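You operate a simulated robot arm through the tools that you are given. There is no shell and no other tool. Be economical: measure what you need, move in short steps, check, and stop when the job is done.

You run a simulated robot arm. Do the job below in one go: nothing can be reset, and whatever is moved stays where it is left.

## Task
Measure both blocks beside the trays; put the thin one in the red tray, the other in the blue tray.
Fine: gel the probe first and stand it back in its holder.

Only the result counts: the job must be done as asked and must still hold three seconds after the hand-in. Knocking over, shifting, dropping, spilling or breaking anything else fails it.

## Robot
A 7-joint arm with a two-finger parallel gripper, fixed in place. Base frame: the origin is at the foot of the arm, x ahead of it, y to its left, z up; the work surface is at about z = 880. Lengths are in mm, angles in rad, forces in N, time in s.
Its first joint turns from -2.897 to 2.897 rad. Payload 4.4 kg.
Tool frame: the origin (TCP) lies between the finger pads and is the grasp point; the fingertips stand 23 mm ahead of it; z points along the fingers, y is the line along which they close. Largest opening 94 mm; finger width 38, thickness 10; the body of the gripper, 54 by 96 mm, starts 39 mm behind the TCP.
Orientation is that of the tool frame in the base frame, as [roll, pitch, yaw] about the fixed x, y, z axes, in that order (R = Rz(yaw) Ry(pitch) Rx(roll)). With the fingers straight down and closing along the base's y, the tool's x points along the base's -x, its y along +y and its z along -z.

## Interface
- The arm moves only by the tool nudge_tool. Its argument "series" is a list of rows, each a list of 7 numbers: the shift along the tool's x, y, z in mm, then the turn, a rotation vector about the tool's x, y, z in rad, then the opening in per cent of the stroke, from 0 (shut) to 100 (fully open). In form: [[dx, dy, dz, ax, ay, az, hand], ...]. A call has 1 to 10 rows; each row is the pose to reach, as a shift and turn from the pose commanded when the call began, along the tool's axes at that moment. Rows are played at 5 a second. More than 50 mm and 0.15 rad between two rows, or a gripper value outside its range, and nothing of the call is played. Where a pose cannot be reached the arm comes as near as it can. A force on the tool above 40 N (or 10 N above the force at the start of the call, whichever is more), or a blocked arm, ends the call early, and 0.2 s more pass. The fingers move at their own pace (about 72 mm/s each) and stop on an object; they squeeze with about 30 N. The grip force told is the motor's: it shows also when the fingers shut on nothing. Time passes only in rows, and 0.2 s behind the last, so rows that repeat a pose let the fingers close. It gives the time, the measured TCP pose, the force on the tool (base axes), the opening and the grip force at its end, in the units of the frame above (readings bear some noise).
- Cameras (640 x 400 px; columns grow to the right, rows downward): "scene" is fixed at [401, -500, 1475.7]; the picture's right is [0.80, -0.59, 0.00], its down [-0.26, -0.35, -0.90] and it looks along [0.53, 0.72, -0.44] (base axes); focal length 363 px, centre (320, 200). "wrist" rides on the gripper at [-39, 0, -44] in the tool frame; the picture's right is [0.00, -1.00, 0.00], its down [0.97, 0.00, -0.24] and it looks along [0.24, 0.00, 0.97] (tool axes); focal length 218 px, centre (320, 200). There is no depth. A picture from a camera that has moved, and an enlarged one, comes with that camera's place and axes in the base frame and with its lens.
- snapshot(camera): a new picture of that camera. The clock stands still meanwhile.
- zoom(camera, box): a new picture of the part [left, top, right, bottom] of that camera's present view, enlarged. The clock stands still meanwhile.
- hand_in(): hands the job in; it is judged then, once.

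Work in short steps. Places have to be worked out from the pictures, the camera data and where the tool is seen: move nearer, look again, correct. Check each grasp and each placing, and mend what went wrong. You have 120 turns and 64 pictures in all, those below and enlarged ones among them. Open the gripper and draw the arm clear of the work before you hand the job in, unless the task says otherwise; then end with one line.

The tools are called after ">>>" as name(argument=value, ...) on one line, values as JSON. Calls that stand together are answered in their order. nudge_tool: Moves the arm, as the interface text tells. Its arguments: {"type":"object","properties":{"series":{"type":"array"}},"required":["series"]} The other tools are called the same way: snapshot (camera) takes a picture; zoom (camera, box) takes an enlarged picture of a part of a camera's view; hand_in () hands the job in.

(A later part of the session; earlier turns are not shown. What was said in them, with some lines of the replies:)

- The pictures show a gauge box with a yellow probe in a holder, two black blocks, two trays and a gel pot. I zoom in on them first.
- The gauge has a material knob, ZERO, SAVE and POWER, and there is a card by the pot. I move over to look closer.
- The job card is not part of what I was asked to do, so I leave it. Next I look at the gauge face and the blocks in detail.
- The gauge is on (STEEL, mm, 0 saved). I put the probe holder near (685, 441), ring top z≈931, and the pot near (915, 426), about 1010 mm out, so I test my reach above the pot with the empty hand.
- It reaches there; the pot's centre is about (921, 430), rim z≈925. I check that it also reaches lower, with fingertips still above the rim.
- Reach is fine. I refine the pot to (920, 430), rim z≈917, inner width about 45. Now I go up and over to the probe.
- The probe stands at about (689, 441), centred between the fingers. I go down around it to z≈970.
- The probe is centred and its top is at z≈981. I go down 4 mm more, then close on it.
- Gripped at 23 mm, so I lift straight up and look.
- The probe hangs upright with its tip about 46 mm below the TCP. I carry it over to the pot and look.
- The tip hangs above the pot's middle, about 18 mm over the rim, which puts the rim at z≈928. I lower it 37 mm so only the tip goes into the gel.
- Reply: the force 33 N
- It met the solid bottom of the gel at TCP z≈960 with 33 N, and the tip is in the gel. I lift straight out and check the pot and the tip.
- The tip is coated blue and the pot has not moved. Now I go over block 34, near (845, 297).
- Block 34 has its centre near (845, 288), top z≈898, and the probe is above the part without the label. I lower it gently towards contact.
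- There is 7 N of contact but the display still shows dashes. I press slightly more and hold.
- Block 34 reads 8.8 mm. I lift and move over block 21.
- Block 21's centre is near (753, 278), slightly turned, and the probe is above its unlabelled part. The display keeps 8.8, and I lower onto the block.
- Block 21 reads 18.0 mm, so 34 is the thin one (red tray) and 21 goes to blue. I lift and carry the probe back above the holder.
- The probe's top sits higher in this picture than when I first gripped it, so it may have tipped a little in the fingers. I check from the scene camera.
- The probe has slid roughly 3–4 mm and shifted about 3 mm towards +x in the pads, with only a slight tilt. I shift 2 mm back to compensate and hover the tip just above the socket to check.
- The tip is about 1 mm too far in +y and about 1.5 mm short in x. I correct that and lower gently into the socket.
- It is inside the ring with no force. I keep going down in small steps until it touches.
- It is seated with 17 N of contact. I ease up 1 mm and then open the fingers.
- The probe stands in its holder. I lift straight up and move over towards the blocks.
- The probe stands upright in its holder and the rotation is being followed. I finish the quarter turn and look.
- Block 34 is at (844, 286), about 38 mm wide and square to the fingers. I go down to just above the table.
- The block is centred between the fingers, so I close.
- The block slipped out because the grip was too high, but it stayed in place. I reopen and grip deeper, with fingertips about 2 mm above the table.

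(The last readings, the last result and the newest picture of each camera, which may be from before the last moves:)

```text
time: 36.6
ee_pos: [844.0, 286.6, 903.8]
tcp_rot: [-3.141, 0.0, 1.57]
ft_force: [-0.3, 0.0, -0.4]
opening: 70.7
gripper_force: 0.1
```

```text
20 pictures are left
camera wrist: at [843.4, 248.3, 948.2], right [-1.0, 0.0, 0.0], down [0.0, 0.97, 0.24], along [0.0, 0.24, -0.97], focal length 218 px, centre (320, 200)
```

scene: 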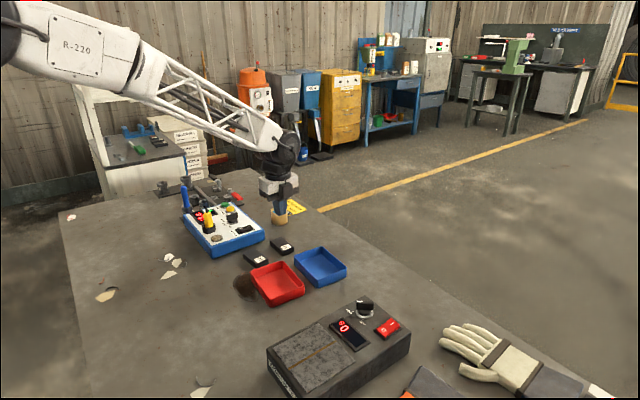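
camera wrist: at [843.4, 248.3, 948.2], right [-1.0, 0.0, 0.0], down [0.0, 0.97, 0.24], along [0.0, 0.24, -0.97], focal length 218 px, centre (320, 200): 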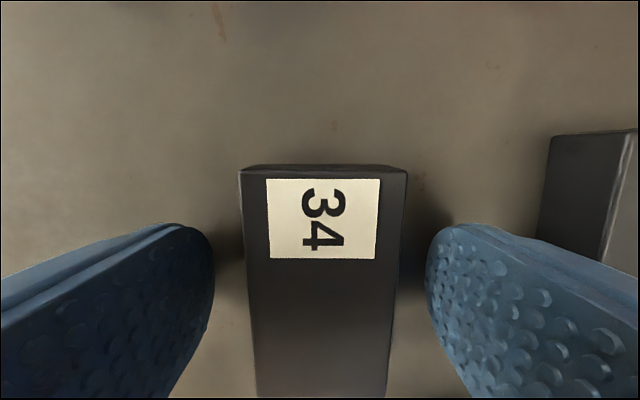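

There is no table contact. I close here and lift slowly.

>>> nudge_tool(series=[[0, 0, 0, 0, 0, 0, 50], [0, 0, 0, 0, 0, 0, 30], [0, 0, 0, 0, 0, 0, 0], [0, 0, 0, 0, 0, 0, 0], [0, 0, 0, 0, 0, 0, 0], [0, 0, 0, 0, 0, 0, 0]])

>>> nudge_tool(series=[[0, 0, -3, 0, 0, 0, 0], [0, 0, -8, 0, 0, 0, 0], [0, 0, -15, 0, 0, 0, 0], [0, 0, -25, 0, 0, 0, 0], [0, 0, -40, 0, 0, 0, 0]])

```text
time: 38.0
ee_pos: [844.9, 286.9, 904.0]
tcp_rot: [3.141, -0.001, 1.57]
ft_force: [1.2, -0.7, 0.1]
opening: 39.7
gripper_force: 29.8
```

```text
time: 39.2
ee_pos: [845.8, 286.9, 943.5]
tcp_rot: [-3.141, -0.002, 1.572]
ft_force: [-0.3, 0.6, -4.6]
opening: 39.7
gripper_force: 30.3
```

Block 34 is held, with about 4 N of weight. I lift further and move to where the camera sees the red tray.

>>> nudge_tool(series=[[0, 0, -35, 0, 0, 0, 0], [0, 0, -70, 0, 0, 0, 0], [-15, -15, -100, 0, 0, 0, 0], [-35, -35, -120, 0, 0, 0, 0], [-60, -60, -130, 0, 0, 0, 0], [-85, -85, -136, 0, 0, 0, 0], [-92, -95, -136, 0, 0, 0, 0], [-92, -95, -136, 0, 0, 0, 0]])

>>> snapshot(camera="wrist")

```text
time: 41.0
ee_pos: [748.0, 194.8, 1078.3]
tcp_rot: [3.141, 0.001, 1.571]
ft_force: [0.1, -0.7, -3.8]
opening: 39.7
gripper_force: 30.0
```

```text
19 pictures are left
camera wrist: at [746.8, 155.9, 1122.4], right [-1.0, 0.0, 0.0], down [0.0, 0.97, 0.24], along [0.0, 0.24, -0.97], focal length 218 px, centre (320, 200)
```

wrist: 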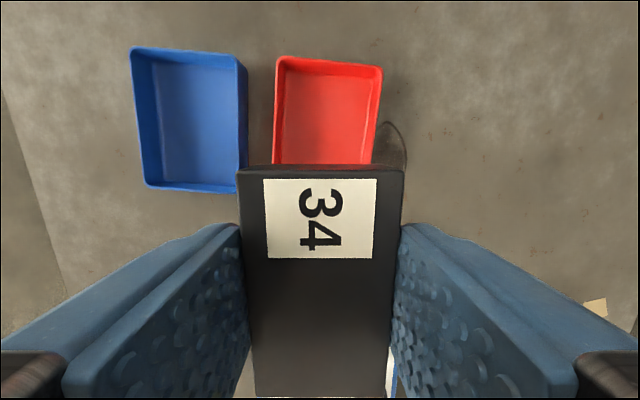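

The red tray's centre is about (743, 142), turned about 0.094 rad, roughly 118 by 92 outside. I move over it, turn the block to match and stop above the rim.

>>> nudge_tool(series=[[-25, -2, 20, 0, 0, 0.03, 0], [-54, -4.5, 40, 0, 0, 0.06, 0], [-54, -4.5, 75, 0, 0, 0.094, 0], [-54, -4.5, 110, 0, 0, 0.094, 0], [-54, -4.5, 118, 0, 0, 0.094, 0], [-54, -4.5, 118, 0, 0, 0.094, 0]])

>>> snapshot(camera="wrist")

>>> zoom(camera="scene", box=[230, 220, 358, 315])

```text
time: 42.4
ee_pos: [744.0, 141.4, 962.8]
tcp_rot: [3.141, 0.001, 1.477]
ft_force: [-0.5, -0.1, -4.6]
opening: 39.8
gripper_force: 30.5
```

```text
18 pictures are left
camera wrist: at [739.4, 104.0, 1007.3], right [-1.0, 0.09, 0.0], down [0.09, 0.97, 0.24], along [0.02, 0.24, -0.97], focal length 218 px, centre (320, 200)
```

wrist: 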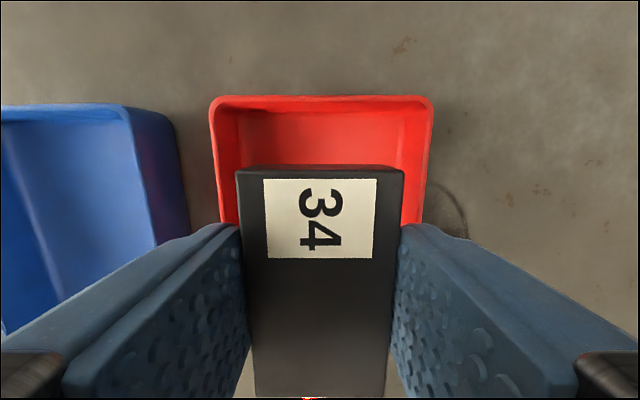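

```text
4.21 times, centred on (294, 268) of scene
camera zoom: at [401.0, -500.0, 1475.7], right [0.8, -0.59, 0.0], down [-0.26, -0.35, -0.9], along [0.53, 0.72, -0.44], focal length 1530 px, centre (430, -84)
```

zoom: 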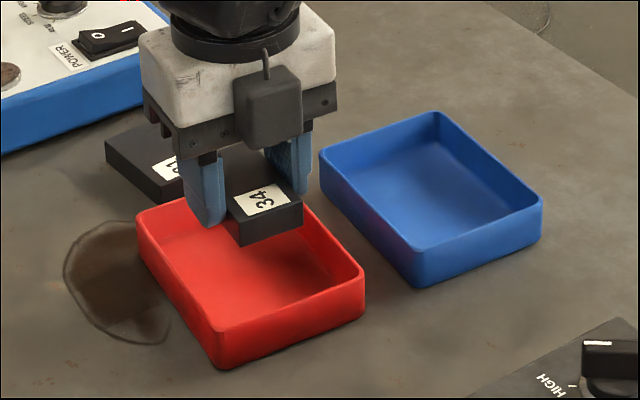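

The block is aligned with the red tray. I lower it in, the last millimetres slowly.

>>> nudge_tool(series=[[0, 0, 20, 0, 0, 0, 0], [0, 0, 38, 0, 0, 0, 0], [0, 0, 47, 0, 0, 0, 0], [0, 0, 51, 0, 0, 0, 0], [0, 0, 54, 0, 0, 0, 0], [0, 0, 54, 0, 0, 0, 0]])

```text
time: 43.8
ee_pos: [744.8, 141.0, 907.7]
tcp_rot: [3.142, 0.0, 1.477]
ft_force: [-0.8, 0.2, -3.3]
opening: 39.8
gripper_force: 29.9
```

There is still no floor contact, so I go 2 mm lower.

>>> nudge_tool(series=[[0, 0, 1, 0, 0, 0, 0], [0, 0, 2, 0, 0, 0, 0], [0, 0, 2, 0, 0, 0, 0]])

```text
time: 44.6
ee_pos: [747.3, 140.7, 906.3]
tcp_rot: [3.139, 0.001, 1.476]
ft_force: [-5.0, -1.5, 23.3]
opening: 39.6
gripper_force: 30.2
```

It is on the floor. I ease up 1.5 mm, open just enough and rise.

>>> nudge_tool(series=[[0, 0, -1.5, 0, 0, 0, 0], [0, 0, -1.5, 0, 0, 0, 0], [0, 0, -1.5, 0, 0, 0, 50], [0, 0, -1.5, 0, 0, 0, 50], [0, 0, -20, 0, 0, 0, 50], [0, 0, -50, 0, 0, 0, 50], [0, 0, -100, 0, 0, 0, 60], [0, 0, -100, 0, 0, 0, 60]])

>>> zoom(camera="scene", box=[230, 220, 358, 315])

```text
time: 46.4
ee_pos: [744.6, 141.9, 1007.0]
tcp_rot: [3.14, 0.001, 1.476]
ft_force: [-0.3, 0.5, 0.5]
opening: 56.5
gripper_force: 0.1
```

```text
4.21 times, centred on (294, 268) of scene
camera zoom: at [401.0, -500.0, 1475.7], right [0.8, -0.59, 0.0], down [-0.26, -0.35, -0.9], along [0.53, 0.72, -0.44], focal length 1530 px, centre (430, -84)
```

zoom: 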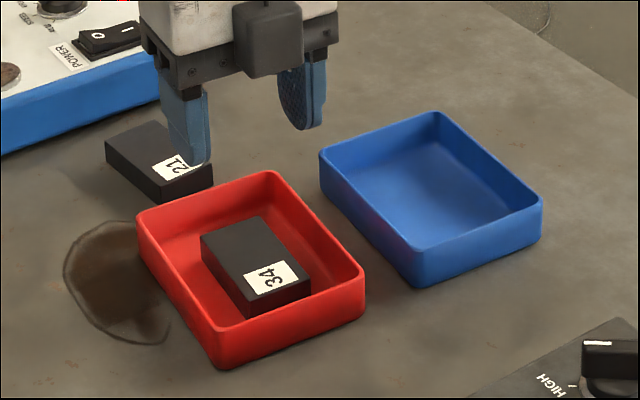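

Block 34 lies in the red tray and the tray has not moved. Now I go over block 21, at about (754, 277) and turned about +0.09 rad.

>>> nudge_tool(series=[[35, -1, 0, 0, 0, -0.05, 75], [70, -2, 0, 0, 0, -0.1, 75], [105, -3, 0, 0, 0, -0.15, 75], [135, -3.3, 0, 0, 0, -0.184, 75], [135, -3.3, 0, 0, 0, -0.184, 75], [135, -3.3, 0, 0, 0, -0.184, 75]])

>>> snapshot(camera="wrist")

```text
time: 47.8
ee_pos: [754.4, 277.1, 1005.1]
tcp_rot: [-3.14, -0.001, 1.661]
ft_force: [-0.5, 0.6, 0.7]
opening: 70.6
gripper_force: 0.0
```

```text
15 pictures are left
camera wrist: at [756.5, 239.1, 1050.5], right [-1.0, -0.09, 0.0], down [-0.09, 0.97, 0.24], along [-0.02, 0.24, -0.97], focal length 218 px, centre (320, 200)
```

wrist: 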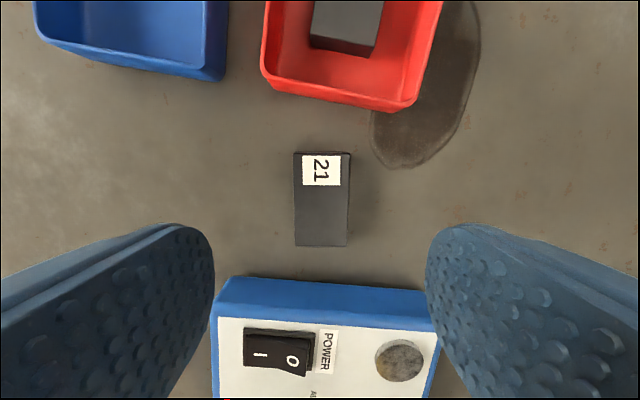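

The block is centred and aligned. I lower to z≈904 and close.

>>> nudge_tool(series=[[0, 0, 40, 0, 0, 0, 75], [0, 0, 75, 0, 0, 0, 75], [0, 0, 92, 0, 0, 0, 75], [0, 0, 98, 0, 0, 0, 75], [0, 0, 101.5, 0, 0, 0, 75], [0, 0, 101.5, 0, 0, 0, 45], [0, 0, 101.5, 0, 0, 0, 0], [0, 0, 101.5, 0, 0, 0, 0], [0, 0, 101.5, 0, 0, 0, 0], [0, 0, 101.5, 0, 0, 0, 0]])

>>> nudge_tool(series=[[0, 0, -3, 0, 0, 0, 0], [0, 0, -8, 0, 0, 0, 0], [0, 0, -18, 0, 0, 0, 0], [0, 0, -35, 0, 0, 0, 0], [0, 0, -60, 0, 0, 0, 0], [0, 0, -90, 0, 0, 0, 0], [0, 0, -90, 0, 0, 0, 0]])

```text
time: 50.0
ee_pos: [753.9, 275.0, 903.2]
tcp_rot: [3.141, 0.0, 1.661]
ft_force: [0.0, 0.2, 0.0]
opening: 39.9
gripper_force: 29.6
```

```text
time: 51.6
ee_pos: [754.8, 277.8, 993.8]
tcp_rot: [3.141, 0.0, 1.661]
ft_force: [0.5, -0.3, -3.6]
opening: 39.5
gripper_force: 29.9
```

Block 21 is held. I rise and move to where the camera sees the blue tray.

>>> nudge_tool(series=[[0, 0, -40, 0, 0, 0, 0], [-10, 12, -75, 0, 0, 0.03, 0], [-30, 35, -80, 0, 0, 0.06, 0], [-55, 60, -80, 0, 0, 0.09, 0], [-80, 85, -80, 0, 0, 0.12, 0], [-97, 105, -80, 0, 0, 0.145, 0], [-97, 105, -80, 0, 0, 0.145, 0], [-97, 105, -80, 0, 0, 0.145, 0]])

>>> snapshot(camera="wrist")

```text
time: 53.4
ee_pos: [868.7, 190.0, 1076.8]
tcp_rot: [-3.141, 0.001, 1.514]
ft_force: [-0.1, -0.1, -3.6]
opening: 39.7
gripper_force: 30.0
```

```text
14 pictures are left
camera wrist: at [865.7, 152.3, 1120.5], right [-1.0, 0.06, 0.0], down [0.05, 0.97, 0.24], along [0.01, 0.24, -0.97], focal length 218 px, centre (320, 200)
```

wrist: 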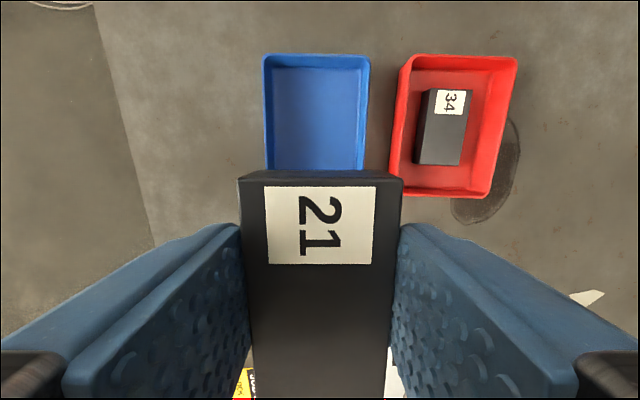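

The blue tray is aligned with its centre near (868, 135). I move over it and lower partway.

>>> nudge_tool(series=[[-28, 1.5, 15, 0, 0, 0, 0], [-55, 2.5, 40, 0, 0, 0, 0], [-55, 2.5, 80, 0, 0, 0, 0], [-55, 2.5, 112, 0, 0, 0, 0], [-55, 2.5, 116, 0, 0, 0, 0], [-55, 2.5, 116, 0, 0, 0, 0]])

>>> snapshot(camera="wrist")

>>> zoom(camera="scene", box=[230, 220, 358, 315])

```text
time: 54.8
ee_pos: [867.4, 133.3, 958.5]
tcp_rot: [3.141, 0.001, 1.516]
ft_force: [-0.1, 0.5, -4.6]
opening: 39.7
gripper_force: 30.2
```

```text
13 pictures are left
camera wrist: at [865.0, 95.2, 1003.7], right [-1.0, 0.06, 0.0], down [0.05, 0.97, 0.24], along [0.01, 0.24, -0.97], focal length 218 px, centre (320, 200)
```

wrist: 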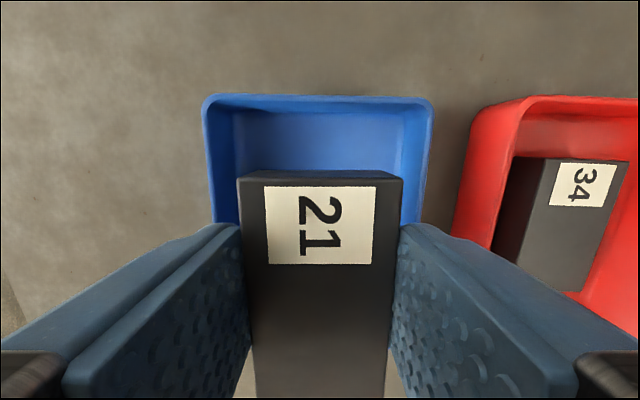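

```text
4.21 times, centred on (294, 268) of scene
camera zoom: at [401.0, -500.0, 1475.7], right [0.8, -0.59, 0.0], down [-0.26, -0.35, -0.9], along [0.53, 0.72, -0.44], focal length 1530 px, centre (430, -84)
```

zoom: 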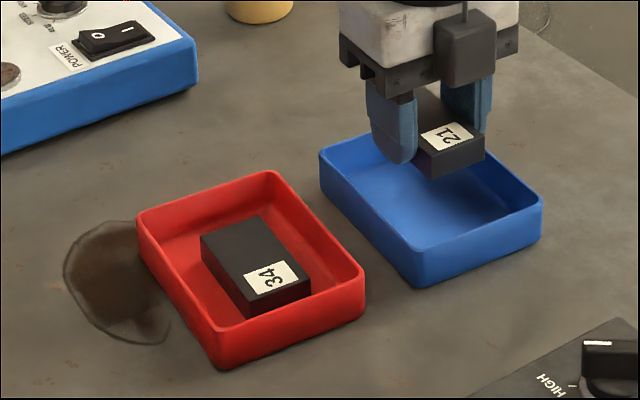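

Well aligned, so I lower into the blue tray.

>>> nudge_tool(series=[[0, 0, 20, 0, 0, 0, 0], [0, 0, 38, 0, 0, 0, 0], [0, 0, 46, 0, 0, 0, 0], [0, 0, 50, 0, 0, 0, 0], [0, 0, 51, 0, 0, 0, 0], [0, 0, 51, 0, 0, 0, 0]])

```text
time: 56.2
ee_pos: [867.8, 133.4, 907.9]
tcp_rot: [3.142, -0.001, 1.515]
ft_force: [0.4, -0.7, -3.1]
opening: 39.7
gripper_force: 30.1
```

It is about 1–2 mm above the floor. I go 1 mm lower, release and rise.

>>> nudge_tool(series=[[0, 0, 1, 0, 0, 0, 0], [0, 0, 1, 0, 0, 0, 0], [0, 0, 1, 0, 0, 0, 50], [0, 0, 0.5, 0, 0, 0, 50], [0, 0, -5, 0, 0, 0, 50], [0, 0, -30, 0, 0, 0, 50], [0, 0, -70, 0, 0, 0, 50], [0, 0, -115, 0, 0, 0, 60], [0, 0, -115, 0, 0, 0, 60]])

>>> nudge_tool(series=[[0, -40, -20, 0, 0, 0, 60], [0, -80, -40, 0, 0, 0, 60], [0, -120, -60, 0, 0, 0, 60], [0, -160, -80, 0, 0, 0, 60], [0, -200, -100, 0, 0, 0, 60], [0, -200, -100, 0, 0, 0, 60]])

>>> zoom(camera="scene", box=[160, 170, 360, 310])

>>> snapshot(camera="scene")

```text
time: 58.2
ee_pos: [866.2, 132.0, 1023.9]
tcp_rot: [3.14, -0.001, 1.516]
ft_force: [0.3, -0.4, 0.2]
opening: 56.3
gripper_force: 0.0
```

```text
time: 59.6
ee_pos: [665.5, 142.4, 1123.1]
tcp_rot: [3.141, 0.001, 1.513]
ft_force: [-0.4, -0.6, -0.7]
opening: 56.2
gripper_force: 0.1
```

```text
2.86 times, centred on (260, 240) of scene
camera zoom: at [401.0, -500.0, 1475.7], right [0.8, -0.59, 0.0], down [-0.26, -0.35, -0.9], along [0.53, 0.72, -0.44], focal length 1038 px, centre (491, 86)
```

zoom: 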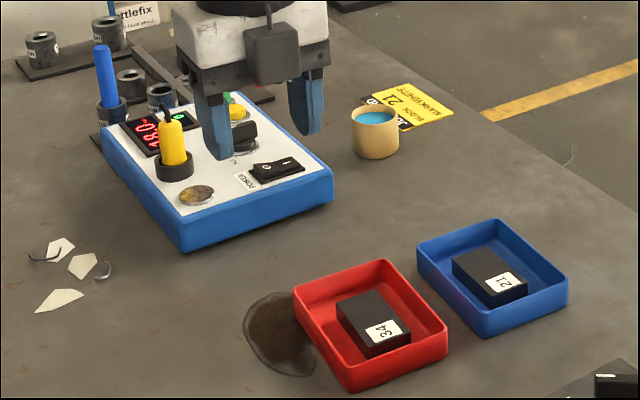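

```text
10 pictures are left
```

scene: 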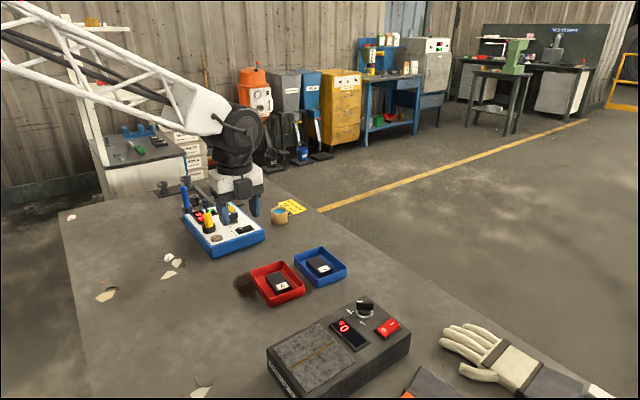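

Thin block 34 (8.8 mm) lies in the red tray and block 21 (18.0 mm) in the blue. The probe stands in its holder, nothing else has moved, and the open arm is clear, so I hand in.

>>> hand_in()

```text
The job is handed in.
```

The probe was gelled first and is back in its holder; block 34 measured 8.8 mm and is in the red tray, and block 21 measured 18.0 mm and is in the blue tray.
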